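You operate a simulated robot arm through the tools that you are given. There is no shell and no other tool. Be economical: measure what you need, move in short steps, check, and stop when the job is done.

You are at the controls of a simulated robot arm. One attempt, no reset.

Task
Put the green tray on the raised back shelf. Turn the colour dial to 5. Push the gasket drawer shut. Put the lidded cup labelled "364" from the format table top on the lower shelf of the format table and the lidded cup marked "590" on the low steel stand. Set the liner machine size selector to 10. Open the seals drawer, put the red ring on the valve table top away inside and shut the drawer again. Do these in any order. Set down upright: lidded cup. The liner machine size selector goes to its stop.

The check looks at the end state, three seconds after you hand in, the way a careful person would. Anything else that was tipped, shoved, dropped, spilled or broken makes it a failure. A push-on lid holds only when it is set on centred and level and pressed home; a screw cap is set on level and turned clockwise until tight.

Robot
A 7-joint arm with a fingered hand on a trunk, on a base that drives. Base frame: it is fixed to the floor where the robot stands at the start and does not move with it; the origin is under the middle of the robot, x ahead of it, y to its left, z up; the surface under the hand at the start is at about z = 900. Lengths are in mm, angles in degrees, forces in N, time in s.
With the tool pointing down near the work surface it reaches from about 400 to 880 mm from the robot's upright axis, wherever it stands. Its first joint turns from -143.0 to 143.0 degrees. Places, roughly: colour dial [1000, -300, 900]; gasket drawer [5700, -8200, 700]; green tray [500, -250, 1000]; lidded cup [3000, -7250, 1000]; liner machine size selector [2900, -5800, 1200]; low steel stand [3700, -6800, 300]; lower shelf of the format table [2900, -7200, 200]; raised back shelf (93x24 cm) [640, -2420, 920]; red ring (5x5x2 cm) [5900, -4800, 900]; seals drawer [1000, -600, 800]; seals drawer inside [900, -600, 700]. Payload 3 kg.
The tool frame sits at the grasp point between the pads (the TCP): z along the fingers, y along the line on which they close. The tips reach 26 mm beyond it. Largest opening 148 mm; the body of the gripper starts 73 mm behind the TCP. The gripper is a hand of 3 fingers: y runs from the thumb to the fingers, the wrist lies at [0, 0, -229] in the tool frame, and closing takes about 1.5 s.
Orientation is that of the tool frame in the base frame, as [roll, pitch, yaw] about the fixed x, y, z axes, in that order (R = Rz(yaw) Ry(pitch) Rx(roll)). With the fingers straight down and closing along the base's y, the tool's x points along the base's -x, its y along +y and its z along -z.

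Tools
- The arm moves only by the tool apply_moves. Its argument "commands" is a list of rows, each a list of 7 numbers: the shift along the tool's x, y, z in mm, then the turn, a rotation vector about the tool's x, y, z in degrees, then the opening, from 0 (shut) to 1 (fully open). In form: [[dx, dy, dz, ax, ay, az, claw], ...]. A call has 1 to 10 rows; each row shifts and turns the commanded pose from where the row before left it, along the tool's axes as they then stand. Rows are played at 5 a second. More than 50 mm and 8.6 degrees between two rows, or a gripper value outside its range, and nothing of the call is played. A pose out of reach is approached as far as the arm can. The call stops where the force on the tool passes 40 N (or 10 N more than at its start, if that is more) or the arm is blocked; 0.2 s more then pass. The fingers move at their own pace (about 153 mm/s each) and stop on an object; they squeeze with about 25 N. The grip force told is the motor's: it shows also when the fingers shut on nothing. Time passes only in rows, and 0.2 s behind the last, so rows that do not move let the fingers close. The reply holds the time, the measured pose of the TCP, the force on the tool along the base axes, the opening and the grip force, in the units named above and with some noise, with the torque about the TCP (base axes, N m) and any sound that the robot's microphone picked up.
- Cameras (640 x 400 px; columns grow to the right, rows downward): "scene" is now at [137.5, -53.3, 1861.3]; the picture's right is [-0.63, -0.78, 0.00], its down [-0.64, 0.51, -0.57] and it looks along [0.45, -0.36, -0.82] (base axes); focal length 254 px, centre (320, 200). "wrist" rides on the gripper at [68, -39, -90] in the tool frame; the picture's right is [0.50, 0.87, 0.00], its down [-0.66, 0.38, -0.65] and it looks along [-0.57, 0.33, 0.76] (tool axes); focal length 222 px, centre (320, 200).
- capture(camera): a new picture of that camera. It takes no simulated time.
- slide_trunk(by): slides the trunk up (or, below 0, down) by that many mm; the arm and the scene camera ride with it, the base frame stays. It gives what a move gives, with no picture.
- base_move(legs): drives the robot by 1 to 6 legs, each [ahead, left, turn to the left] in mm, mm and degrees, along the robot's own axes; the way and the turn of a leg run together, so that a leg with both is an arc; at most 1500 mm and 180 degrees a leg. The arm and the cameras ride along, it lands a little off, and it stops where it bumps. It gives what a move gives.
- preshape(shape): the hand has 3 fingers and takes this shape, open, in about a second: jaw (thumb against the fingers, like two jaws); tri (thumb and two fingers); tip (a fingertip pinch); poke (one finger out to press); point (the index stretched); flat (the hand flat); cup (the hand cupped); fist (a fist). The gripper value then closes the fingers along that shape, each until it touches; the sizes above hold for jaw. It gives what a move gives, with no picture.
- pan_tilt(pan, tilt): turns the head with the scene camera to pan (to the left, within 86 degrees either way) and tilt (down, from -29 to 69), counted from straight ahead of the robot. It gives what a move gives.
- measure_at(camera, pixels): there is no depth. For up to 12 entries [column, row, z] of the newest picture of that camera ("zoom" is the newest enlarged one), the place [x, y] in the base frame at which the ray of that pixel passes the height z, good to about 2 mm, but the place of the scene camera against the robot may be out by one fixed shift of up to 12 mm in any direction. It takes no simulated time.
- enlarge(camera, box): a new picture of the part [left, top, right, bottom] of that camera's present view, enlarged. It takes no simulated time.
- close_job(): hands the job in; it is judged then, once.

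Keep the steps short. Do not move on a guess: measure, check each grasp and each placing, and mend mistakes. In all there are 131 turns and 136 pictures (those below and enlarged ones count). Leave the gripper open and the arm clear of the work at the hand-in unless told otherwise, and finish with a single line.

The tools are called after "Request:" by a JSON object that holds its "method" and its "body". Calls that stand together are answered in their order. apply_moves: Moves the arm, as the interface text tells. Its arguments: {"type":"object","properties":{"commands":{"type":"array","items":{"type":"array","items":{"type":"number"}}}},"required":["commands"]} The other tools are called the same way: slide_trunk (by) slides the trunk up or down; preshape (shape) gives the hand a shape; base_move (legs) drives the base; pan_tilt (pan, tilt) turns the head that bears the scene camera; capture (camera) takes a picture; measure_at (camera, pixels) gives the place at which the rays of pixels pass given heights; enlarge (camera, box) takes an enlarged picture of a part of a camera's view; close_job () hands the job in.

At the start:

```text
time_s: 0.0
tcp_pos: [843.7, -327.4, 1244.0]
orientation: [-180.0, 0.0, -179.9]
wrist_force: [-0.1, 0.2, 0.1]
moment: [0.02, 0.03, 0.0]
gripper_width: 147.7
grasp_force: 0.0
shape: jaw
trunk travel left (down, up): [-800.0, 90.0]
robot x, y, heading: [-0.0, 3.4, 0.1]
head pan, tilt: [-38.8, 55.1]
```

scene: 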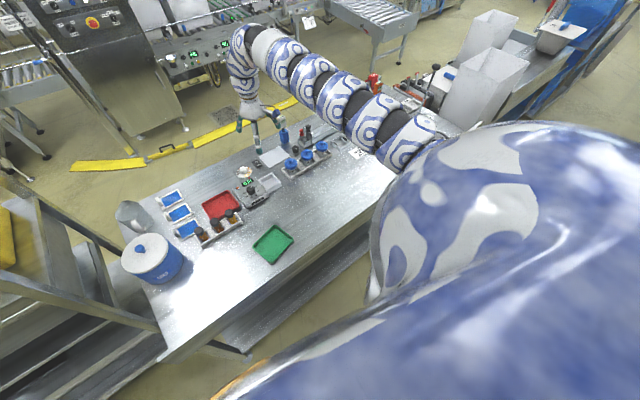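
wrist: 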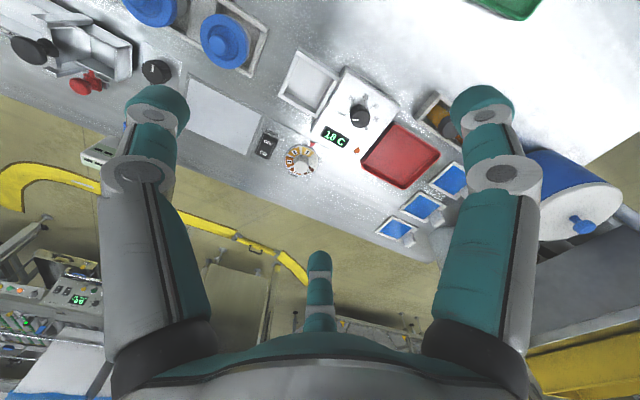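

I see the table with the green tray near (273,244), and the dial near (243,172). I'll enlarge both views.

Request:
{"method": "enlarge", "body": {"camera": "scene", "box": [180, 120, 340, 220]}}

Request:
{"method": "enlarge", "body": {"camera": "wrist", "box": [240, 110, 360, 185]}}

Request:
{"method": "measure_at", "body": {"camera": "scene", "pixels": [[243, 172, 900], [273, 244, 900], [255, 244, 900], [278, 227, 900], [293, 239, 900], [270, 262, 900]]}}

Request:
{"method": "measure_at", "body": {"camera": "wrist", "pixels": [[300, 158, 900], [300, 158, 930], [310, 143, 900]]}}

```text
4.00 times, centred on (260, 170) of scene
```

zoom: 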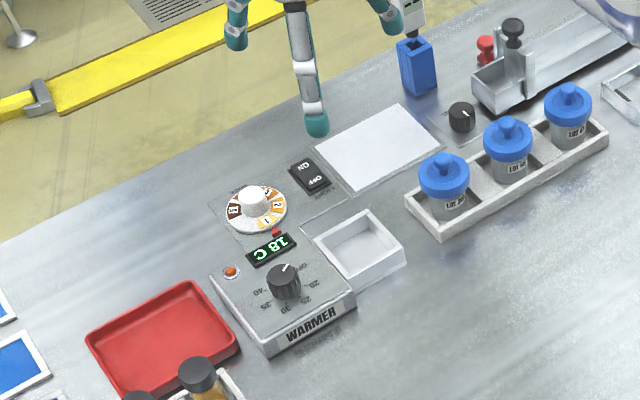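

```text
5.33 times, centred on (300, 148) of wrist
```

zoom: 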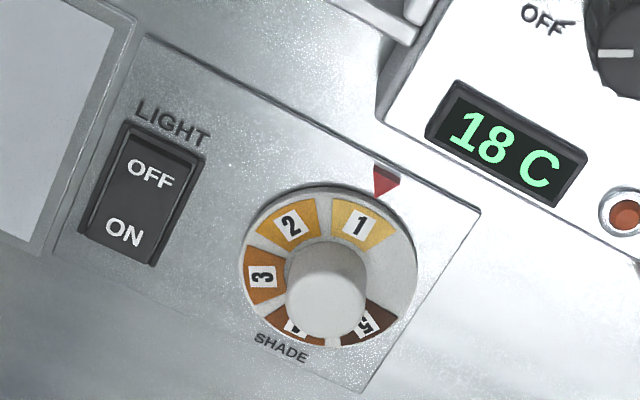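

```text
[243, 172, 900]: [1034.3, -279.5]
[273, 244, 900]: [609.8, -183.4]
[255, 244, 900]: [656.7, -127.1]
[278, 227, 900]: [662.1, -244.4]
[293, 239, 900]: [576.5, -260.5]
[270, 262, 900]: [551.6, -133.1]
```

```text
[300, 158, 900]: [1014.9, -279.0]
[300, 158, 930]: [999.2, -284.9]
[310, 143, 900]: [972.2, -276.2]
```

The dial reads 1 at the red pointer; 2-5 lie counter-clockwise on the disc, so it turns clockwise. Next I look round the near table edge, right and left.

Request:
{"method": "pan_tilt", "body": {"pan": -30, "tilt": 69}}

Request:
{"method": "capture", "body": {"camera": "scene"}}

Request:
{"method": "pan_tilt", "body": {"pan": -75, "tilt": 30}}

Request:
{"method": "capture", "body": {"camera": "scene"}}

Request:
{"method": "pan_tilt", "body": {"pan": 20, "tilt": 50}}

Request:
{"method": "capture", "body": {"camera": "scene"}}

```text
time_s: 0.8
tcp_pos: [843.2, -326.9, 1244.0]
orientation: [179.9, 0.0, 180.0]
wrist_force: [0.0, 0.4, 0.0]
moment: [-0.03, 0.02, 0.01]
gripper_width: 147.9
grasp_force: 0.1
shape: jaw
trunk travel left (down, up): [-800.0, 90.0]
robot x, y, heading: [1.7, 0.4, 0.0]
head pan, tilt: [-30.0, 68.8]
```

```text
131 pictures are left
```

scene: 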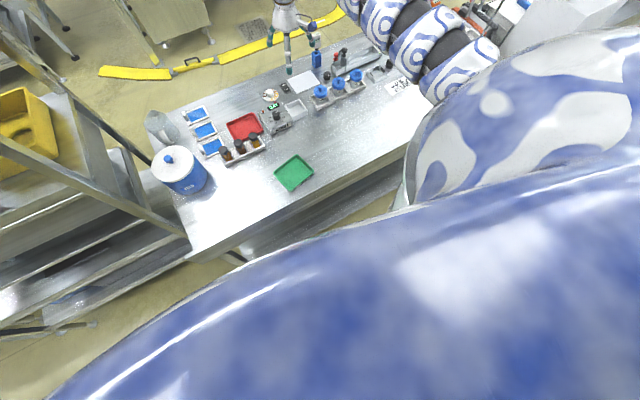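

```text
time_s: 1.9
tcp_pos: [843.5, -327.0, 1243.3]
orientation: [180.0, 0.0, -179.9]
wrist_force: [-0.3, 0.5, -0.1]
moment: [0.0, 0.03, 0.01]
gripper_width: 148.0
grasp_force: 0.0
shape: jaw
trunk travel left (down, up): [-800.0, 90.0]
robot x, y, heading: [0.3, 1.2, 0.4]
head pan, tilt: [-75.0, 30.0]
```

```text
130 pictures are left
```

scene: 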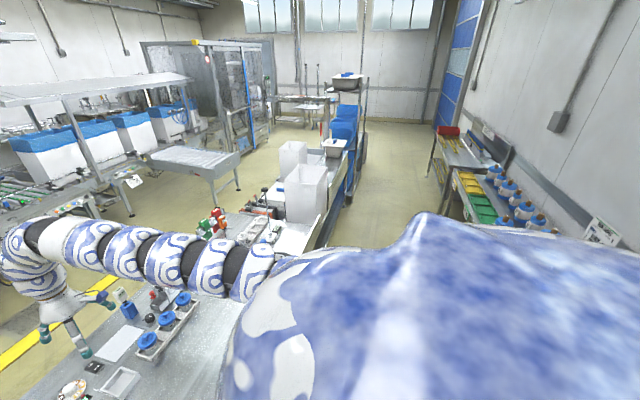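

```text
time_s: 3.6
tcp_pos: [843.3, -327.8, 1244.1]
orientation: [179.9, 0.0, -179.9]
wrist_force: [-0.3, -0.4, -0.9]
moment: [0.02, -0.01, -0.02]
gripper_width: 147.9
grasp_force: 0.0
shape: jaw
trunk travel left (down, up): [-800.0, 90.0]
robot x, y, heading: [2.3, 1.3, 0.2]
head pan, tilt: [20.0, 50.0]
```

```text
129 pictures are left
```

scene: 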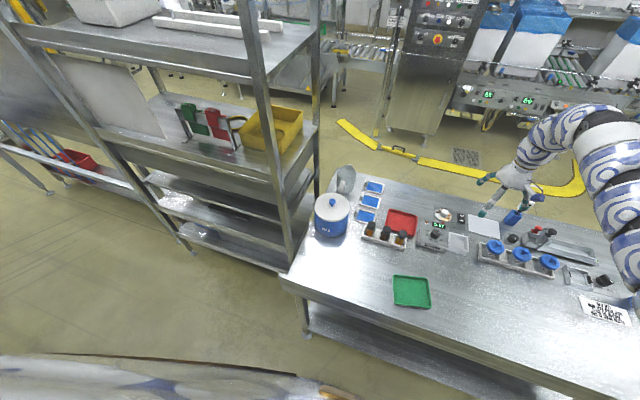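

Measuring table edges (corner at (282,280)), tray corners and the yellow strip.

Request:
{"method": "measure_at", "body": {"camera": "scene", "pixels": [[281, 281, 900], [420, 348, 900], [345, 166, 900], [500, 205, 900], [394, 276, 905], [428, 279, 905], [431, 308, 905], [393, 306, 905], [444, 213, 905], [400, 150, 0], [500, 175, 0]]}}

Request:
{"method": "enlarge", "body": {"camera": "scene", "box": [360, 200, 520, 320]}}

Request:
{"method": "pan_tilt", "body": {"pan": -86, "tilt": 55}}

Request:
{"method": "capture", "body": {"camera": "scene"}}

```text
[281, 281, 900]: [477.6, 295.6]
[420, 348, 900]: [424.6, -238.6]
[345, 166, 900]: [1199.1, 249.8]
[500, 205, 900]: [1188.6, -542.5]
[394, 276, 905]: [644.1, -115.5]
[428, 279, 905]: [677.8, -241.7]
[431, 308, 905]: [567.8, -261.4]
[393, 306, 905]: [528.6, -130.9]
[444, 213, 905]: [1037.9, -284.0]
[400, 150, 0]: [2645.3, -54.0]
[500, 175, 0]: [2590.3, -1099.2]
```

```text
3.33 times, centred on (440, 260) of scene
```

zoom: 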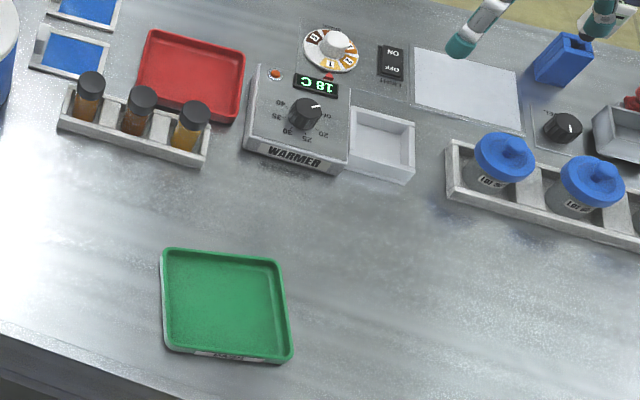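

```text
time_s: 5.4
tcp_pos: [842.3, -326.2, 1243.6]
orientation: [-180.0, 0.0, 180.0]
wrist_force: [-0.4, -0.2, 1.0]
moment: [0.02, 0.01, -0.04]
gripper_width: 148.1
grasp_force: 0.0
shape: jaw
trunk travel left (down, up): [-800.0, 90.0]
robot x, y, heading: [-4.1, 0.1, -0.2]
head pan, tilt: [-85.9, 55.0]
```

```text
127 pictures are left
```

scene: 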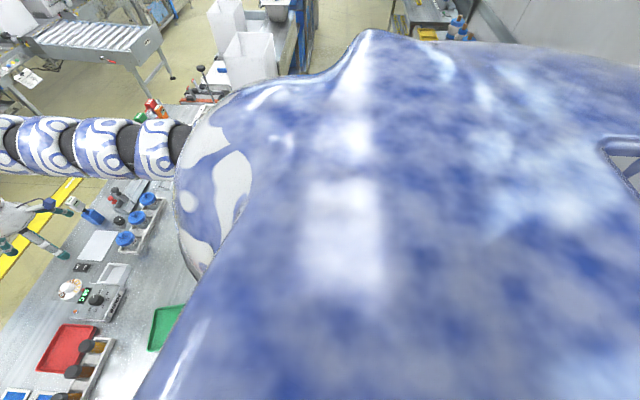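

The tray is about 131 × 113 mm, turned roughly 13°. I move the hand over it at about z=1120, then turn it so it closes across the shorter side.

Request:
{"method": "apply_moves", "body": {"commands": [[40, 23, 20, 0, 0, 0, 1], [40, 23, 20, 0, 0, 0, 1], [40, 23, 20, 0, 0, 0, 1], [40, 23, 20, 0, 0, 0, 1], [40, 23, 20, 0, 0, 0, 1], [38, 25, 24, 0, 0, 0, 1]]}}

Request:
{"method": "apply_moves", "body": {"commands": [[0, 0, 0, 0, 0, 7.7, 1], [0, 0, 0, 0, 0, 7.7, 1], [0, 0, 0, 0, 0, 7.7, 1], [0, 0, 0, 0, 0, 7.7, 1], [0, 0, 0, 0, 0, 7.7, 1], [0, 0, 0, 0, 0, 7.7, 1], [0, 0, 0, 0, 0, 7.7, 1], [0, 0, 0, 0, 0, 7.7, 1], [0, 0, 0, 0, 0, 7.7, 1], [0, 0, 0, 0, 0, 7.7, 1]]}}

Request:
{"method": "capture", "body": {"camera": "wrist"}}

```text
refused: row 1 steps farther than a row can; nothing moved
```

```text
time_s: 7.6
tcp_pos: [843.2, -327.3, 1244.8]
orientation: [-180.0, 0.0, 102.9]
wrist_force: [0.7, -0.2, -0.6]
moment: [-0.02, -0.02, -0.02]
gripper_width: 148.0
grasp_force: 0.2
shape: jaw
trunk travel left (down, up): [-800.0, 90.0]
robot x, y, heading: [-3.8, -2.3, -0.1]
head pan, tilt: [-85.9, 55.0]
```

```text
126 pictures are left
```

wrist: 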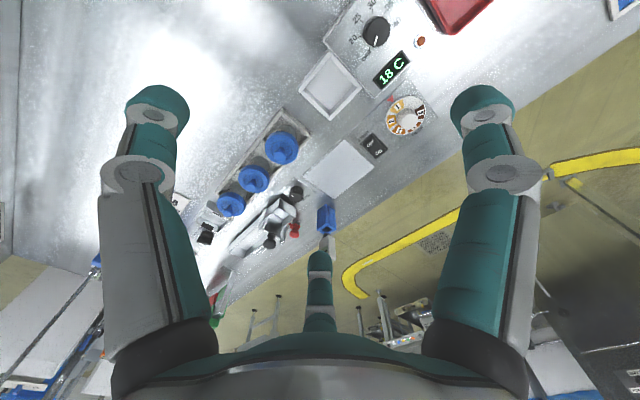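

The turn worked and the move was refused for step length. Now the shift in smaller rows, with the claw at half so I can learn how the fingers close.

Request:
{"method": "apply_moves", "body": {"commands": [[27, -28.7, 17, 0, 0, 0, 0.5], [27, -28.7, 17, 0, 0, 0, 0.5], [27, -28.7, 17, 0, 0, 0, 0.5], [27, -28.7, 17, 0, 0, 0, 0.5], [27, -28.7, 17, 0, 0, 0, 0.5], [27, -28.7, 17, 0, 0, 0, 0.5], [27, -28.7, 17, 0, 0, 0, 0.5], [0, 0, 0, 0, 0, 0, 0.5]]}}

Request:
{"method": "capture", "body": {"camera": "wrist"}}

Request:
{"method": "pan_tilt", "body": {"pan": -18, "tilt": 55}}

Request:
{"method": "capture", "body": {"camera": "scene"}}

```text
time_s: 9.4
tcp_pos: [836.1, -321.6, 1239.6]
orientation: [-179.9, 0.0, 103.0]
wrist_force: [0.8, -0.5, -0.3]
moment: [-0.02, 0.01, 0.01]
gripper_width: 74.8
grasp_force: 0.0
shape: jaw
out of reach, approached as far as the arm can: row 1, 2, 3, 4, 5, 6, 7
trunk travel left (down, up): [-800.0, 90.0]
robot x, y, heading: [-1.2, 0.3, -0.2]
head pan, tilt: [-85.9, 55.0]
```

```text
125 pictures are left
```

wrist: 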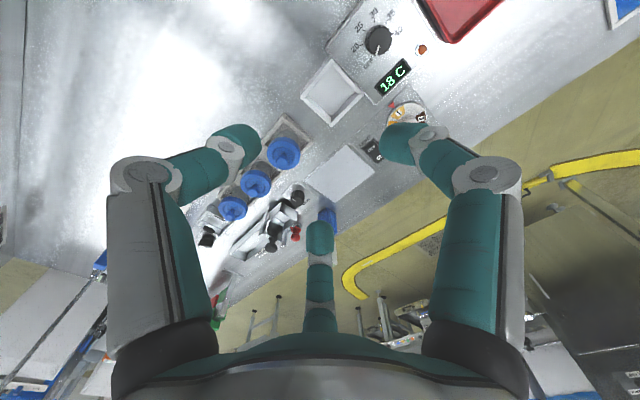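

```text
time_s: 10.8
tcp_pos: [834.9, -321.8, 1239.6]
orientation: [-180.0, 0.0, 103.0]
wrist_force: [0.1, 0.2, 0.3]
moment: [-0.04, 0.0, -0.02]
gripper_width: 74.6
grasp_force: 0.1
shape: jaw
trunk travel left (down, up): [-800.0, 90.0]
robot x, y, heading: [-0.6, -3.4, 0.0]
head pan, tilt: [-18.0, 55.0]
```

```text
124 pictures are left
```

scene: 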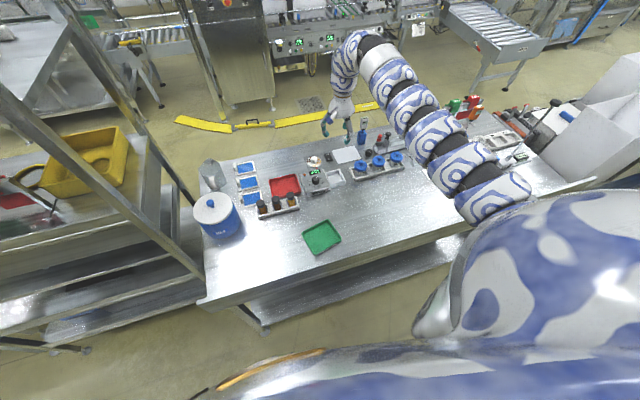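

The move was out of reach with this wrist turn. I turn back to the first yaw, close further to see how the fingers meet, then look.

Request:
{"method": "apply_moves", "body": {"commands": [[0, 0, 0, 0, 0, -7.7, 0.15], [0, 0, 0, 0, 0, -7.7, 0.15], [0, 0, 0, 0, 0, -7.7, 0.15], [0, 0, 0, 0, 0, -7.7, 0.15], [0, 0, 0, 0, 0, -7.7, 0.15], [0, 0, 0, 0, 0, -7.7, 0.15], [0, 0, 0, 0, 0, -7.7, 0.15], [0, 0, 0, 0, 0, -7.7, 0.15], [0, 0, 0, 0, 0, -7.7, 0.15], [0, 0, 0, 0, 0, -7.7, 0.15]]}}

Request:
{"method": "apply_moves", "body": {"commands": [[35, 20, 15, 0, 0, 0, 0.15], [35, 20, 15, 0, 0, 0, 0.15], [35, 20, 15, 0, 0, 0, 0.15], [35, 20, 15, 0, 0, 0, 0.15], [35, 20, 15, 0, 0, 0, 0.15], [35, 20, 15, 0, 0, 0, 0.15]]}}

Request:
{"method": "capture", "body": {"camera": "wrist"}}

```text
time_s: 13.0
tcp_pos: [837.2, -323.8, 1237.9]
orientation: [-179.9, 0.0, -179.9]
wrist_force: [0.0, 0.0, -0.6]
moment: [-0.01, 0.0, 0.03]
gripper_width: 22.5
grasp_force: 0.0
shape: jaw
trunk travel left (down, up): [-800.0, 90.0]
robot x, y, heading: [-0.5, -2.0, -0.1]
head pan, tilt: [-18.0, 55.0]
```

```text
time_s: 14.4
tcp_pos: [836.4, -322.8, 1239.1]
orientation: [-180.0, 0.0, -180.0]
wrist_force: [1.2, -0.5, 0.3]
moment: [-0.03, 0.0, -0.01]
gripper_width: 22.5
grasp_force: 0.0
shape: jaw
out of reach, approached as far as the arm can: row 1, 2, 3, 4, 5, 6
trunk travel left (down, up): [-800.0, 90.0]
robot x, y, heading: [0.7, 2.8, -0.1]
head pan, tilt: [-18.0, 55.0]
```

```text
123 pictures are left
```

wrist: 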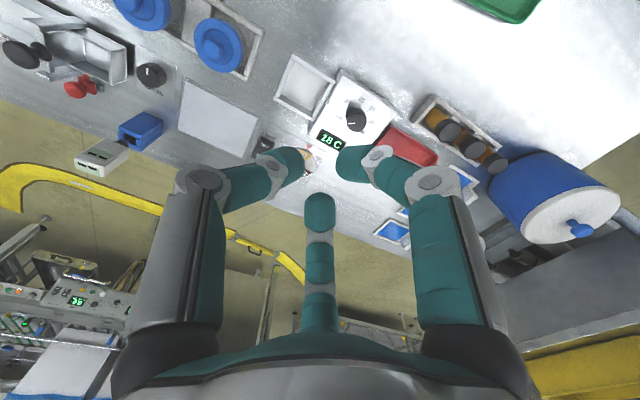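

Still blocked. I test single directions: straight down, then inward, then sideways.

Request:
{"method": "apply_moves", "body": {"commands": [[0, 0, 30, 0, 0, 0, 1], [0, 0, 30, 0, 0, 0, 1]]}}

Request:
{"method": "apply_moves", "body": {"commands": [[30, 0, 0, 0, 0, 0, 1], [30, 0, 0, 0, 0, 0, 1]]}}

Request:
{"method": "apply_moves", "body": {"commands": [[0, 30, 0, 0, 0, 0, 1], [0, 30, 0, 0, 0, 0, 1]]}}

Request:
{"method": "apply_moves", "body": {"commands": [[0, -30, 0, 0, 0, 0, 1], [0, -30, 0, 0, 0, 0, 1]]}}

```text
time_s: 15.0
tcp_pos: [837.1, -320.8, 1177.2]
orientation: [180.0, 0.0, 180.0]
wrist_force: [-0.1, -1.0, -0.1]
moment: [0.01, 0.01, 0.0]
gripper_width: 148.2
grasp_force: 0.0
shape: jaw
trunk travel left (down, up): [-800.0, 90.0]
robot x, y, heading: [0.4, 0.5, -0.1]
head pan, tilt: [-18.0, 55.0]
```

```text
time_s: 15.6
tcp_pos: [824.7, -326.6, 1172.8]
orientation: [-180.0, -0.2, -179.8]
wrist_force: [1.0, 0.9, 0.6]
moment: [-0.03, 0.05, -0.03]
gripper_width: 147.6
grasp_force: 0.0
shape: jaw
out of reach, approached as far as the arm can: row 1, 2
trunk travel left (down, up): [-800.0, 90.0]
robot x, y, heading: [-0.7, -4.1, -0.0]
head pan, tilt: [-18.0, 55.0]
```

```text
time_s: 16.2
tcp_pos: [832.3, -269.3, 1172.0]
orientation: [-179.9, -0.2, 180.0]
wrist_force: [-0.5, 0.3, 0.0]
moment: [0.02, 0.01, 0.02]
gripper_width: 148.2
grasp_force: 0.2
shape: jaw
out of reach, approached as far as the arm can: row 1, 2
trunk travel left (down, up): [-800.0, 90.0]
robot x, y, heading: [1.5, -0.6, -0.0]
head pan, tilt: [-18.0, 55.0]
```

```text
time_s: 16.8
tcp_pos: [833.6, -329.8, 1171.7]
orientation: [-180.0, 0.1, 180.0]
wrist_force: [0.5, -0.3, 0.1]
moment: [0.04, 0.01, 0.01]
gripper_width: 148.1
grasp_force: 0.1
shape: jaw
trunk travel left (down, up): [-800.0, 90.0]
robot x, y, heading: [0.2, 0.2, -0.1]
head pan, tilt: [-18.0, 55.0]
```

Inward is limited at this height. I go down to about z=1080 (still clear of the objects) and try inward again.

Request:
{"method": "apply_moves", "body": {"commands": [[0, 0, 30, 0, 0, 0, 1], [0, 0, 30, 0, 0, 0, 1], [0, 0, 30, 0, 0, 0, 1], [20, 0, 0, 0, 0, 0, 1], [20, 0, 0, 0, 0, 0, 1], [20, 0, 0, 0, 0, 0, 1], [20, 0, 0, 0, 0, 0, 1]]}}

Request:
{"method": "capture", "body": {"camera": "scene"}}

```text
time_s: 18.4
tcp_pos: [782.1, -337.1, 1062.9]
orientation: [-180.0, -0.2, 180.0]
wrist_force: [-0.5, 0.4, 0.0]
moment: [0.0, -0.01, 0.02]
gripper_width: 148.2
grasp_force: 0.0
shape: jaw
out of reach, approached as far as the arm can: row 6, 7
trunk travel left (down, up): [-800.0, 90.0]
robot x, y, heading: [4.3, -1.6, 0.1]
head pan, tilt: [-18.0, 55.0]
```

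```text
122 pictures are left
```

scene: 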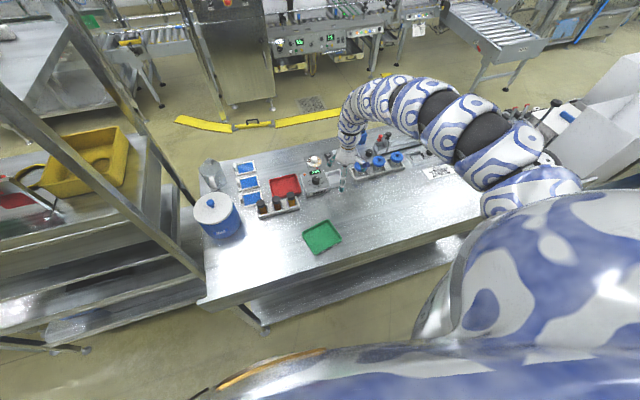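

Lower heights allow more inward reach, but simplest is to back the base off so the tray lies near 820 mm. I drive 200 mm back.

Request:
{"method": "base_move", "body": {"legs": [[-200, 0, 0]]}}

Request:
{"method": "apply_moves", "body": {"commands": [[0, 30, 0, 0, 0, -4.3, 1], [0, 30, 0, 0, 0, -4.3, 1], [0, 30, 0, 0, 0, -4.3, 1], [0, 30, 0, 0, 0, 0, 1], [0, 20, 0, 0, 0, 0, 1]]}}

Request:
{"method": "capture", "body": {"camera": "wrist"}}

Request:
{"method": "capture", "body": {"camera": "scene"}}

```text
time_s: 20.0
tcp_pos: [581.3, -337.5, 1063.9]
orientation: [-179.9, -0.1, -180.0]
wrist_force: [-1.0, 0.0, -0.7]
moment: [0.01, -0.02, -0.01]
gripper_width: 148.2
grasp_force: 0.0
shape: jaw
trunk travel left (down, up): [-800.0, 90.0]
robot x, y, heading: [-201.5, -1.2, -0.3]
head pan, tilt: [-18.0, 55.0]
```

```text
time_s: 21.2
tcp_pos: [587.8, -200.7, 1048.8]
orientation: [179.8, -0.4, -167.1]
wrist_force: [-0.6, 0.2, 0.2]
moment: [0.01, -0.01, -0.03]
gripper_width: 148.0
grasp_force: 0.0
shape: jaw
out of reach, approached as far as the arm can: row 1, 2, 3, 4, 5
trunk travel left (down, up): [-800.0, 90.0]
robot x, y, heading: [-201.8, 2.0, 0.2]
head pan, tilt: [-18.0, 55.0]
```

```text
121 pictures are left
```

wrist: 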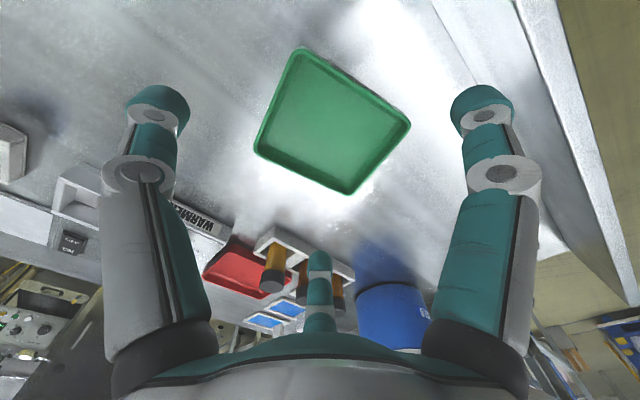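

```text
120 pictures are left
```

scene: 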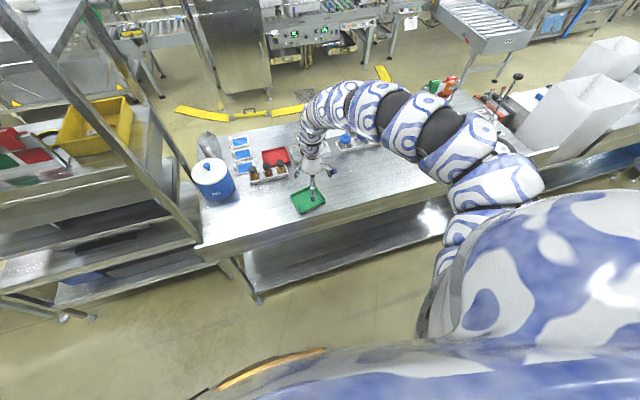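

Measuring tray rim corners in the wrist view: (303,49), (410,125), (348,194), (254,150).

Request:
{"method": "measure_at", "body": {"camera": "wrist", "pixels": [[303, 49, 915], [410, 125, 915], [348, 194, 915], [254, 150, 915], [303, 49, 900], [410, 125, 900], [348, 194, 900], [254, 150, 900]]}}

Request:
{"method": "enlarge", "body": {"camera": "wrist", "box": [230, 30, 430, 210]}}

```text
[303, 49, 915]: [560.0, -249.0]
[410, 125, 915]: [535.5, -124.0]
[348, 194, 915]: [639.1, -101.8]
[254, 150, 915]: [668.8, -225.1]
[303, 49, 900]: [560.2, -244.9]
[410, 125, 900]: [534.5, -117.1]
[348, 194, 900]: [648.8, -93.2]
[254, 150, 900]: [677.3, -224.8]
```

```text
2.22 times, centred on (330, 120) of wrist
```

zoom: 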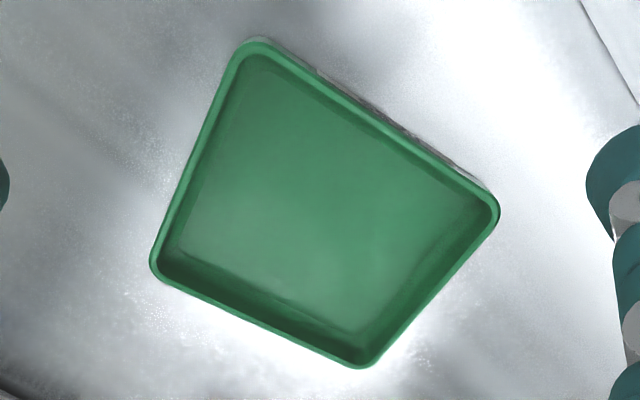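

The tray rim is 127 × 109 mm, centre (601,-175), and the hand is aligned. I move over the centre and down to z≈975, then check.

Request:
{"method": "apply_moves", "body": {"commands": [[-9, 11, 0, 0, 0, 0, 1], [-9.5, 11, 0, 0, 0, 0, 1], [0, 0, 25, 0, 0, 0, 1], [0, 0, 25, 0, 0, 0, 1], [0, 0, 25, 0, 0, 0, 1]]}}

Request:
{"method": "capture", "body": {"camera": "wrist"}}

```text
time_s: 22.4
tcp_pos: [600.0, -175.3, 972.7]
orientation: [179.9, -0.2, -167.3]
wrist_force: [-0.1, 0.1, 0.0]
moment: [0.03, 0.01, 0.01]
gripper_width: 148.1
grasp_force: 0.1
shape: jaw
trunk travel left (down, up): [-800.0, 90.0]
robot x, y, heading: [-203.2, -2.4, -0.1]
head pan, tilt: [-18.0, 55.0]
```

```text
118 pictures are left
```

wrist: 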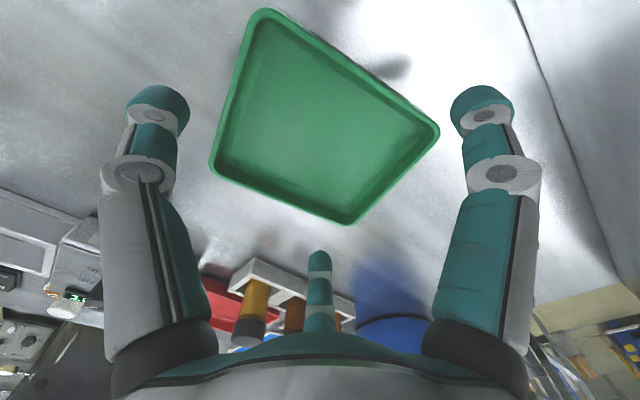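

The tray lies between the fingers. I go down to z≈930 with a gentle end and close.

Request:
{"method": "apply_moves", "body": {"commands": [[0, 0, 20, 0, 0, 0, 1], [0, 0, 15, 0, 0, 0, 1], [0, 0, 7, 0, 0, 0, 1]]}}

Request:
{"method": "capture", "body": {"camera": "wrist"}}

```text
time_s: 23.2
tcp_pos: [598.6, -175.2, 931.6]
orientation: [179.8, -0.1, -167.2]
wrist_force: [-0.5, 0.6, -0.7]
moment: [0.0, 0.02, -0.02]
gripper_width: 147.9
grasp_force: 0.0
shape: jaw
trunk travel left (down, up): [-800.0, 90.0]
robot x, y, heading: [-199.5, 2.5, 0.1]
head pan, tilt: [-18.0, 55.0]
```

```text
117 pictures are left
```

wrist: 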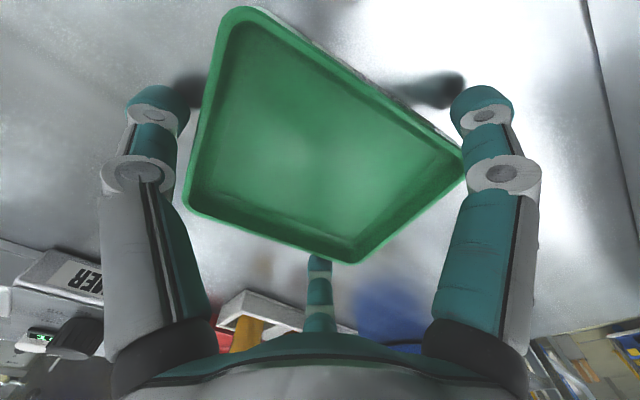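

Fingers straddle the tray. Closing and holding.

Request:
{"method": "apply_moves", "body": {"commands": [[0, 0, 1, 0, 0, 0, 0.9], [0, 0, 0, 0, 0, 0, 0.85], [0, 0, 0, 0, 0, 0, 0.8], [0, 0, 0, 0, 0, 0, 0.6], [0, 0, 0, 0, 0, 0, 0.4], [0, 0, 0, 0, 0, 0, 0.4], [0, 0, 0, 0, 0, 0, 0.4]]}}

Request:
{"method": "capture", "body": {"camera": "wrist"}}

```text
time_s: 24.8
tcp_pos: [599.0, -175.1, 931.5]
orientation: [179.9, -0.1, -167.2]
wrist_force: [-0.4, 0.4, -0.6]
moment: [-0.01, -0.01, 0.01]
gripper_width: 129.5
grasp_force: 25.0
shape: jaw
trunk travel left (down, up): [-800.0, 90.0]
robot x, y, heading: [-203.6, 2.9, -0.0]
head pan, tilt: [-18.0, 55.0]
```

```text
116 pictures are left
```

wrist: 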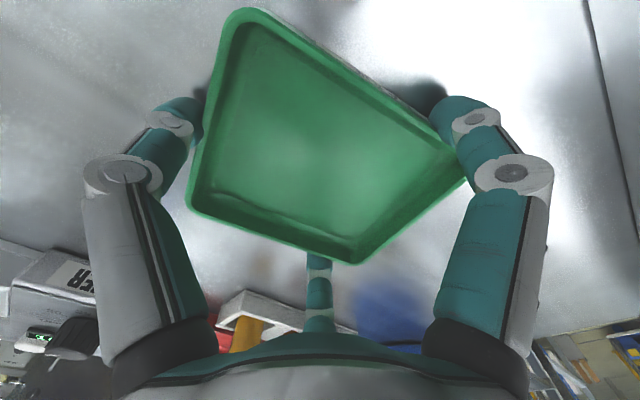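

Gripped at 129.5 mm, 25 N. I lift by arm 20 mm, then the trunk 70 mm, and check.

Request:
{"method": "apply_moves", "body": {"commands": [[0, 0, -10, 0, 0, 0, 0.4], [0, 0, -10, 0, 0, 0, 0.4]]}}

Request:
{"method": "slide_trunk", "body": {"by": 80}}

Request:
{"method": "capture", "body": {"camera": "wrist"}}

Request:
{"method": "pan_tilt", "body": {"pan": -70, "tilt": 25}}

Request:
{"method": "capture", "body": {"camera": "scene"}}

```text
time_s: 25.4
tcp_pos: [598.5, -175.8, 952.5]
orientation: [180.0, -0.1, -167.0]
wrist_force: [0.7, 0.1, -0.1]
moment: [0.03, 0.03, 0.0]
gripper_width: 129.3
grasp_force: 24.8
shape: jaw
trunk travel left (down, up): [-800.0, 90.0]
robot x, y, heading: [-199.3, 0.4, -0.1]
head pan, tilt: [-18.0, 55.0]
```

```text
time_s: 26.6
tcp_pos: [598.3, -175.7, 1030.6]
orientation: [179.8, 0.0, -167.1]
wrist_force: [-0.2, -0.5, 0.0]
moment: [-0.01, 0.0, -0.02]
gripper_width: 129.1
grasp_force: 24.8
shape: jaw
trunk travel left (down, up): [-880.0, 10.0]
robot x, y, heading: [-201.2, 2.9, 0.1]
head pan, tilt: [-18.0, 55.0]
```

```text
115 pictures are left
```

wrist: 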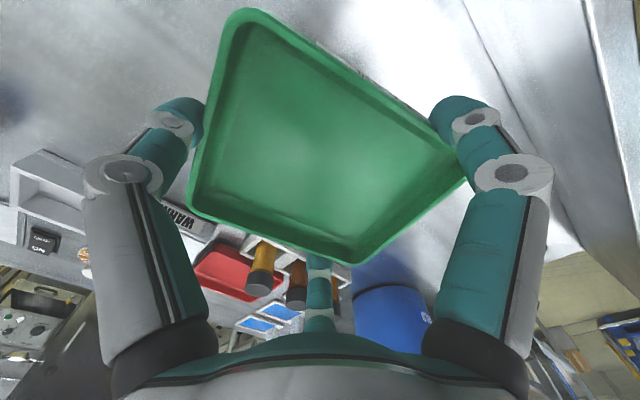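

```text
time_s: 27.8
tcp_pos: [598.8, -175.3, 1030.3]
orientation: [180.0, -0.1, -167.1]
wrist_force: [0.3, -0.2, -1.0]
moment: [0.03, 0.01, 0.0]
gripper_width: 129.0
grasp_force: 24.4
shape: jaw
trunk travel left (down, up): [-880.0, 10.0]
robot x, y, heading: [-199.7, -1.4, -0.1]
head pan, tilt: [-70.0, 25.0]
```

```text
114 pictures are left
```

scene: 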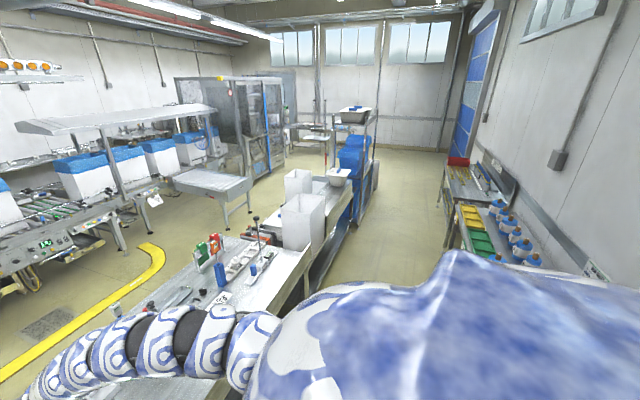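

The tray is held level. I enlarge around (336,189), where the shelf should be.

Request:
{"method": "enlarge", "body": {"camera": "scene", "box": [260, 130, 400, 220]}}

Request:
{"method": "enlarge", "body": {"camera": "scene", "box": [420, 140, 600, 280]}}

Request:
{"method": "measure_at", "body": {"camera": "scene", "pixels": [[336, 190, 920], [330, 186, 920], [352, 189, 920], [300, 255, 900], [345, 160, 1000]]}}

```text
4.44 times, centred on (330, 175) of scene
```

zoom: 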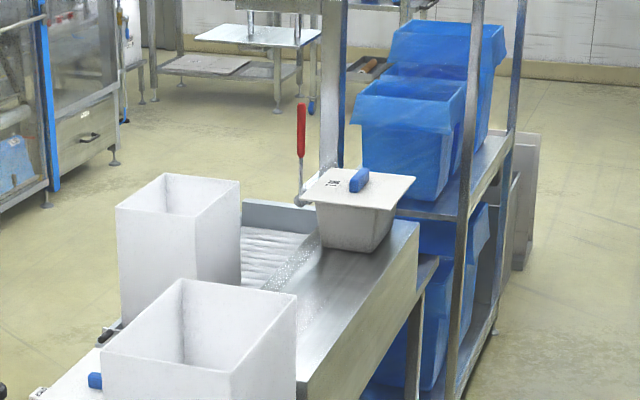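

```text
2.86 times, centred on (510, 210) of scene
```

zoom: 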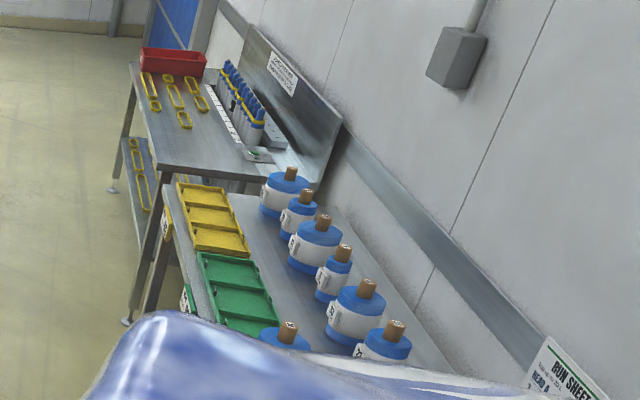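

```text
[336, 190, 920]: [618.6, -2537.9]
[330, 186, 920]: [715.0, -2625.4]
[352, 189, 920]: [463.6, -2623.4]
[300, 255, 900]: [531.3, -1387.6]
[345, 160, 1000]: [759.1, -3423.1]
```

The raised shelf is the metal slab running to the lidded box. I measure its corners and the right-hand tables' edges to plan the aisle drive.

Request:
{"method": "measure_at", "body": {"camera": "scene", "pixels": [[463, 248, 900], [458, 217, 900], [451, 190, 0], [327, 215, 920], [345, 186, 920], [351, 181, 920], [335, 173, 1070], [325, 236, 900], [310, 255, 900], [303, 280, 900]]}}

Request:
{"method": "enlarge", "body": {"camera": "scene", "box": [180, 180, 400, 330]}}

```text
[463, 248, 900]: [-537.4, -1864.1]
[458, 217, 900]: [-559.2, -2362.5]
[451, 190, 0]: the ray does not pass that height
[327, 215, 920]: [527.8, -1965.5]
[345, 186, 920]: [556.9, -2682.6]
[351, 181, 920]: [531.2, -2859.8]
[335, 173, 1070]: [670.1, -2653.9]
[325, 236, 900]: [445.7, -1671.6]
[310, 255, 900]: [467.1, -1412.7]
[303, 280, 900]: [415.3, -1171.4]
```

```text
2.67 times, centred on (290, 255) of scene
```

zoom: 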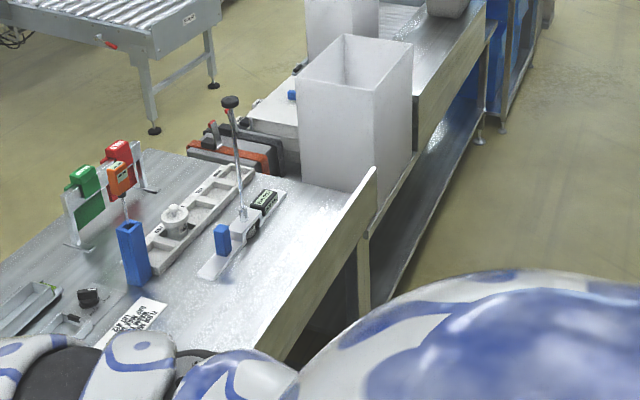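

The aisle runs x≈-540…430; the shelf's front edge is x≈530. I turn right 84° and drive down the aisle in two legs, holding the tray high, then look.

Request:
{"method": "base_move", "body": {"legs": [[0, 0, -84], [880, 0, 0]]}}

Request:
{"method": "pan_tilt", "body": {"pan": 20, "tilt": 40}}

Request:
{"method": "capture", "body": {"camera": "scene"}}

```text
time_s: 29.6
tcp_pos: [491.0, -457.6, 1036.6]
orientation: [-180.0, 1.3, 171.3]
wrist_force: [18.1, -2.4, 5.5]
moment: [0.14, -0.51, -0.19]
gripper_width: 109.1
grasp_force: 24.8
shape: jaw
trunk travel left (down, up): [-880.0, 10.0]
robot x, y, heading: [-200.4, 0.4, -21.7]
head pan, tilt: [-70.0, 25.0]
stopped in leg 1: the force on the tool passed its limit at 60 N (the readings are from after the stop); the commanded pose is now the measured one
```

```text
time_s: 31.3
tcp_pos: [489.6, -456.9, 1034.8]
orientation: [-180.0, 1.1, 171.5]
wrist_force: [34.4, -4.8, 14.0]
moment: [-0.18, -0.86, 0.23]
gripper_width: 109.4
grasp_force: 24.5
shape: jaw
trunk travel left (down, up): [-880.0, 10.0]
robot x, y, heading: [-199.4, -2.8, -21.6]
head pan, tilt: [20.0, 40.0]
```

```text
110 pictures are left
```

scene: 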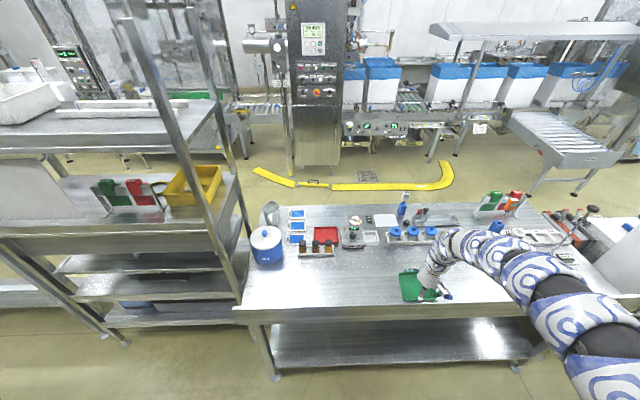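

The turn stopped on tool force, and the gripper width changed to 109 mm, so the tray shifted. I look closely.

Request:
{"method": "capture", "body": {"camera": "wrist"}}

Request:
{"method": "enlarge", "body": {"camera": "scene", "box": [370, 190, 530, 320]}}

```text
109 pictures are left
```

wrist: 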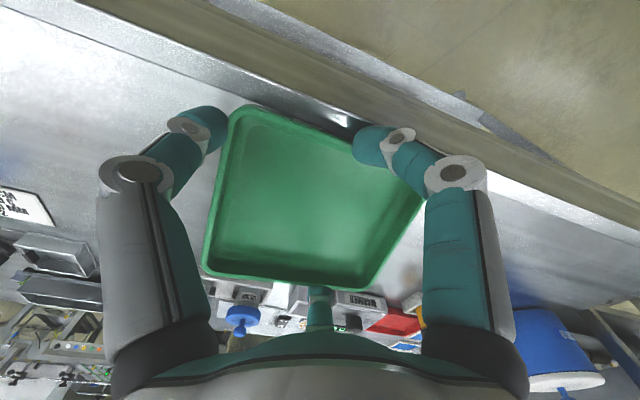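

```text
3.08 times, centred on (450, 255) of scene
```

zoom: 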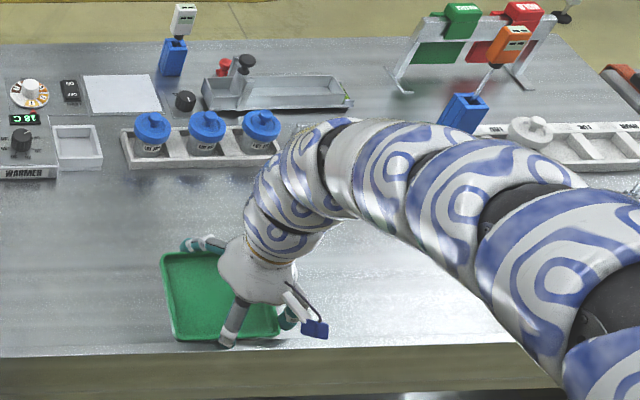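

The contact pushes the tool toward +x, as though something stands at x≈425. I enlarge the wrist view there.

Request:
{"method": "enlarge", "body": {"camera": "wrist", "box": [150, 0, 470, 200]}}

Request:
{"method": "measure_at", "body": {"camera": "scene", "pixels": [[400, 275, 1020], [405, 299, 1005], [448, 300, 1005], [300, 306, 900], [480, 303, 900], [300, 318, 860]]}}

Request:
{"method": "measure_at", "body": {"camera": "wrist", "pixels": [[240, 85, 900], [240, 65, 900], [500, 190, 900], [60, 0, 900]]}}

```text
2.00 times, centred on (310, 100) of wrist
```

zoom: 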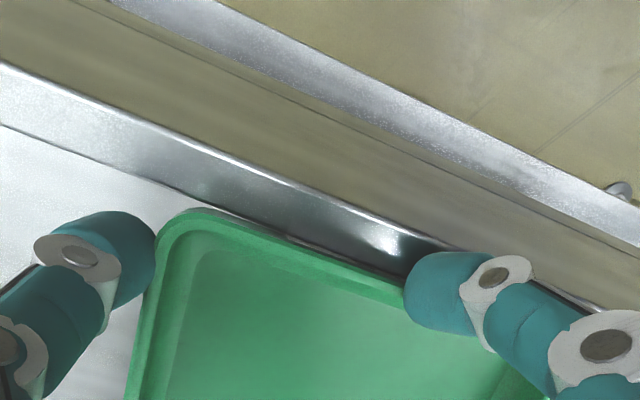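

```text
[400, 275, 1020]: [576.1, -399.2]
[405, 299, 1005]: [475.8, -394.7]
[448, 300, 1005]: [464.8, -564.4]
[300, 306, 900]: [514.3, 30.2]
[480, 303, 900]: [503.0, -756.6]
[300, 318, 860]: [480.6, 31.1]
```

```text
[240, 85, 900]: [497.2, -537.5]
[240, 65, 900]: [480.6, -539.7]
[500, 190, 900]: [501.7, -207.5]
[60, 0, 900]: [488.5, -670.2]
```

There is a raised edge along the table's near side that the tray caught. I turn back left 16°, which carries it away from the edge over free table, to set it down and regrasp.

Request:
{"method": "base_move", "body": {"legs": [[0, 0, 16]]}}

Request:
{"method": "capture", "body": {"camera": "wrist"}}

Request:
{"method": "pan_tilt", "body": {"pan": 0, "tilt": 58}}

Request:
{"method": "capture", "body": {"camera": "scene"}}

```text
time_s: 32.6
tcp_pos: [586.4, -250.5, 1035.5]
orientation: [180.0, 1.0, -172.7]
wrist_force: [1.0, 0.0, -1.4]
moment: [-0.05, 0.04, 0.01]
gripper_width: 123.8
grasp_force: 25.4
shape: jaw
trunk travel left (down, up): [-880.0, 10.0]
robot x, y, heading: [-198.1, 3.5, -5.9]
head pan, tilt: [20.0, 40.0]
```

```text
106 pictures are left
```

wrist: 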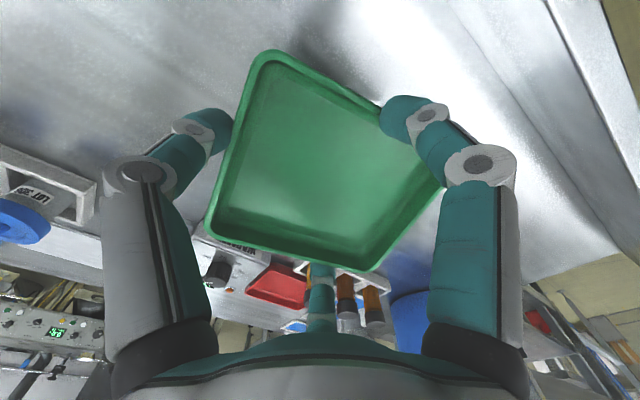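

```text
time_s: 33.4
tcp_pos: [586.9, -251.0, 1034.8]
orientation: [179.8, 1.0, -172.6]
wrist_force: [-0.2, -0.4, -0.7]
moment: [-0.03, 0.0, 0.04]
gripper_width: 124.0
grasp_force: 25.1
shape: jaw
trunk travel left (down, up): [-880.0, 10.0]
robot x, y, heading: [-199.7, -0.0, -5.7]
head pan, tilt: [0.0, 58.0]
```

```text
105 pictures are left
```

scene: 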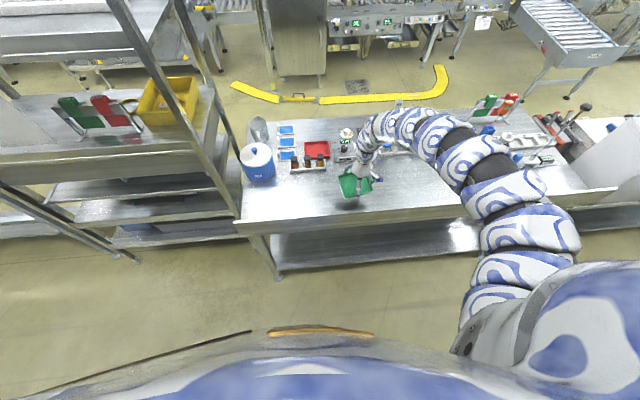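

The grip re-seated (124 mm, 25 N, no outside force) and the tray looks held well. I raise it out-and-up to z≈1160, well above that edge.

Request:
{"method": "apply_moves", "body": {"commands": [[-13, 0, -18, 0, 0, 0, 0.4], [-13, 0, -25, 0, 0, 0, 0.4], [-13, 0, -25, 0, 0, 0, 0.4], [-13, 0, -25, 0, 0, 0, 0.4], [-13, 0, -25, 0, 0, 0, 0.4], [-6, 0, -10, 0, 0, 0, 0.4]]}}

Request:
{"method": "base_move", "body": {"legs": [[0, 0, -30], [0, 0, -48]]}}

Request:
{"method": "capture", "body": {"camera": "wrist"}}

Request:
{"method": "capture", "body": {"camera": "scene"}}

```text
time_s: 34.8
tcp_pos: [655.5, -242.7, 1165.4]
orientation: [179.9, 1.1, -172.7]
wrist_force: [-0.4, 0.2, -1.3]
moment: [-0.02, 0.0, 0.01]
gripper_width: 123.6
grasp_force: 24.6
shape: jaw
trunk travel left (down, up): [-880.0, 10.0]
robot x, y, heading: [-199.3, 0.5, -6.0]
head pan, tilt: [0.0, 58.0]
```

```text
time_s: 38.9
tcp_pos: [-272.1, -884.2, 1165.3]
orientation: [180.0, 1.0, 108.6]
wrist_force: [-0.2, -0.6, -0.3]
moment: [0.02, 0.03, 0.02]
gripper_width: 123.5
grasp_force: 25.7
shape: jaw
trunk travel left (down, up): [-880.0, 10.0]
robot x, y, heading: [-194.8, -0.5, -84.5]
head pan, tilt: [0.0, 58.0]
```

```text
104 pictures are left
```

wrist: 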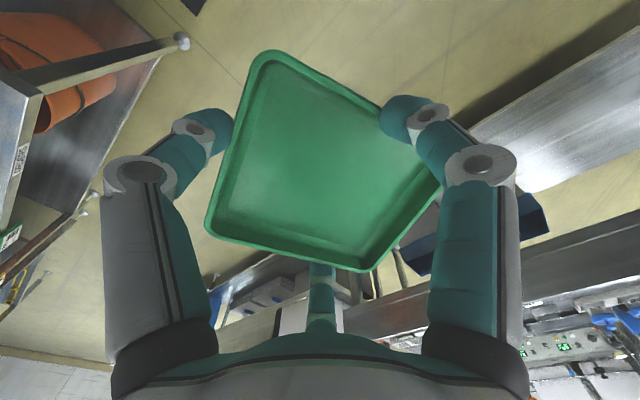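

```text
103 pictures are left
```

scene: 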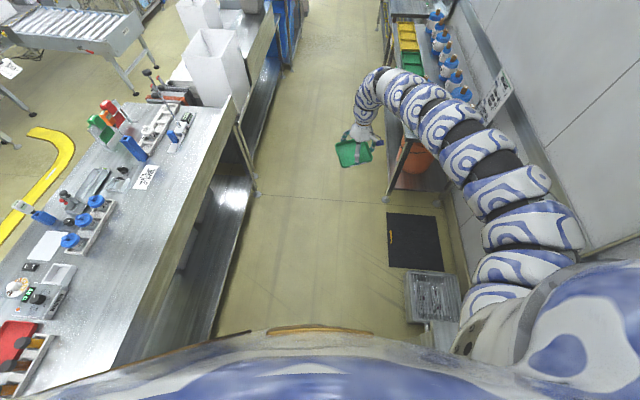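

The tray is clear. I drive down the aisle about 1750 mm, then look before turning left.

Request:
{"method": "base_move", "body": {"legs": [[880, 0, 0], [870, 0, 0]]}}

Request:
{"method": "pan_tilt", "body": {"pan": 40, "tilt": 50}}

Request:
{"method": "capture", "body": {"camera": "scene"}}

```text
time_s: 47.7
tcp_pos: [-141.5, -2624.0, 1165.7]
orientation: [180.0, 1.0, 107.5]
wrist_force: [-1.0, -0.2, -1.0]
moment: [0.03, 0.05, -0.04]
gripper_width: 123.5
grasp_force: 25.1
shape: jaw
trunk travel left (down, up): [-880.0, 10.0]
robot x, y, heading: [-55.0, -1739.8, -85.6]
head pan, tilt: [0.0, 58.0]
```

```text
time_s: 48.8
tcp_pos: [-142.0, -2621.4, 1165.5]
orientation: [179.9, 1.1, 107.6]
wrist_force: [-0.3, 0.5, -2.1]
moment: [0.02, -0.02, 0.03]
gripper_width: 123.6
grasp_force: 24.8
shape: jaw
trunk travel left (down, up): [-880.0, 10.0]
robot x, y, heading: [-53.6, -1735.3, -85.7]
head pan, tilt: [40.0, 50.0]
```

```text
102 pictures are left
```

scene: 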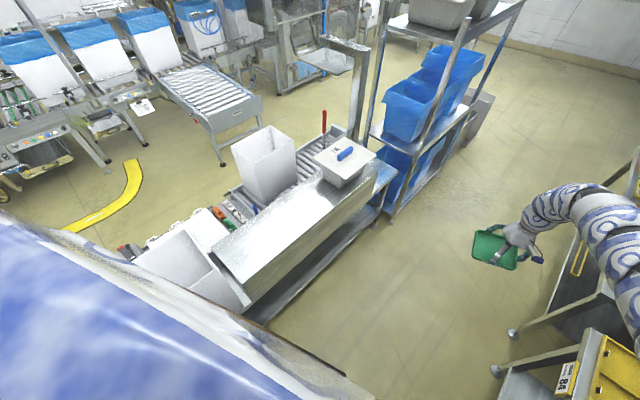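

The raised shelf is in clear view, from (212,250)/(247,290) to (318,175)/(375,175). I measure it.

Request:
{"method": "enlarge", "body": {"camera": "scene", "box": [180, 120, 420, 320]}}

Request:
{"method": "measure_at", "body": {"camera": "scene", "pixels": [[213, 248, 920], [247, 287, 920], [377, 164, 920], [313, 180, 920], [322, 182, 920], [360, 187, 920], [343, 202, 920]]}}

```text
2.00 times, centred on (300, 220) of scene
```

zoom: 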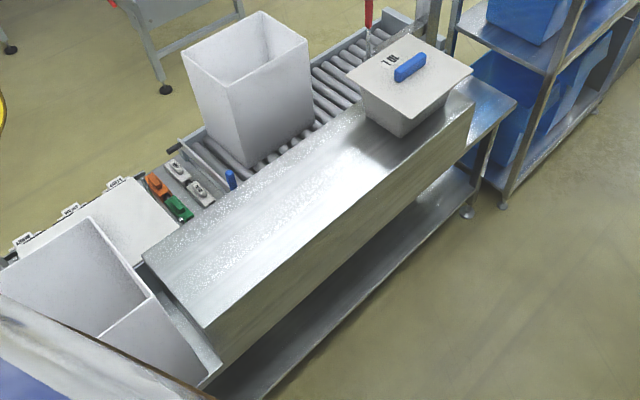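

```text
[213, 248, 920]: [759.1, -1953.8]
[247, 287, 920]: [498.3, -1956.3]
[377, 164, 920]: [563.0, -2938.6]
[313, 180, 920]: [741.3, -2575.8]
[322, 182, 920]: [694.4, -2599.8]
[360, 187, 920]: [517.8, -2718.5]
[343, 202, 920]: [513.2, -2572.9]
```

I measure the white bin near corner (264,202) and the lidded box base, to choose a free spot.

Request:
{"method": "measure_at", "body": {"camera": "scene", "pixels": [[264, 203, 870], [296, 186, 870], [268, 162, 1150], [294, 139, 1150], [321, 183, 920], [338, 188, 920], [314, 156, 1060], [340, 172, 1060]]}}

Request:
{"method": "base_move", "body": {"legs": [[0, 0, 30], [0, 0, 23]]}}

Request:
{"method": "pan_tilt", "body": {"pan": 0, "tilt": 50}}

Request:
{"method": "capture", "body": {"camera": "scene"}}

```text
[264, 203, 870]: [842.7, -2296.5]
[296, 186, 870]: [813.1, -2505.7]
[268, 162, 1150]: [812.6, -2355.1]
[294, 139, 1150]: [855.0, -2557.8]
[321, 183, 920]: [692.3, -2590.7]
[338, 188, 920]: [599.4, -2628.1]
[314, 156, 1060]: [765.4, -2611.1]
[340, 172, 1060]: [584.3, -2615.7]
```

```text
time_s: 51.9
tcp_pos: [607.2, -2332.9, 1165.7]
orientation: [179.9, 1.0, 161.2]
wrist_force: [0.1, 0.6, -1.6]
moment: [-0.02, 0.01, 0.0]
gripper_width: 123.7
grasp_force: 25.2
shape: jaw
trunk travel left (down, up): [-880.0, 10.0]
robot x, y, heading: [-53.3, -1739.0, -31.9]
head pan, tilt: [40.0, 50.0]
```

```text
time_s: 53.0
tcp_pos: [605.7, -2332.3, 1165.4]
orientation: [179.9, 1.2, 161.3]
wrist_force: [-0.6, 0.3, -1.0]
moment: [0.0, 0.01, 0.02]
gripper_width: 123.7
grasp_force: 25.0
shape: jaw
trunk travel left (down, up): [-880.0, 10.0]
robot x, y, heading: [-56.8, -1736.4, -31.9]
head pan, tilt: [0.0, 50.0]
```

```text
100 pictures are left
```

scene: 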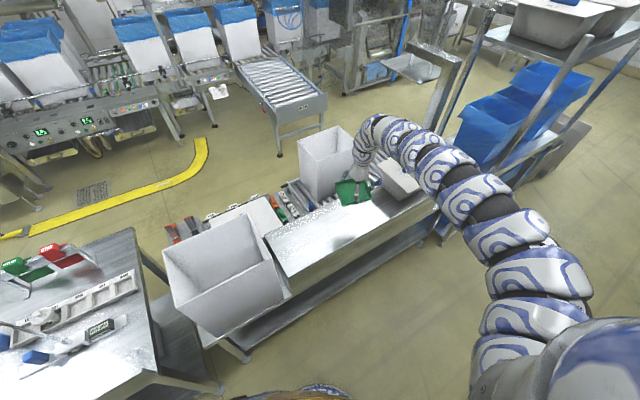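

The hand is over the shelf. I measure the tray's place in the hand with the wrist view before lowering.

Request:
{"method": "capture", "body": {"camera": "wrist"}}

Request:
{"method": "measure_at", "body": {"camera": "wrist", "pixels": [[272, 52, 1150], [443, 180, 1150], [362, 270, 1150], [206, 232, 1150]]}}

```text
99 pictures are left
```

wrist: 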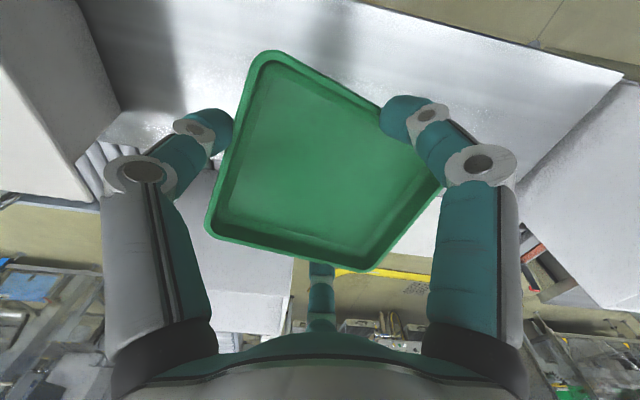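

```text
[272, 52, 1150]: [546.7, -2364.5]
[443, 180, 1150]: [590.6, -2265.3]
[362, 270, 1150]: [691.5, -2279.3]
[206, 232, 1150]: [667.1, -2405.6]
```

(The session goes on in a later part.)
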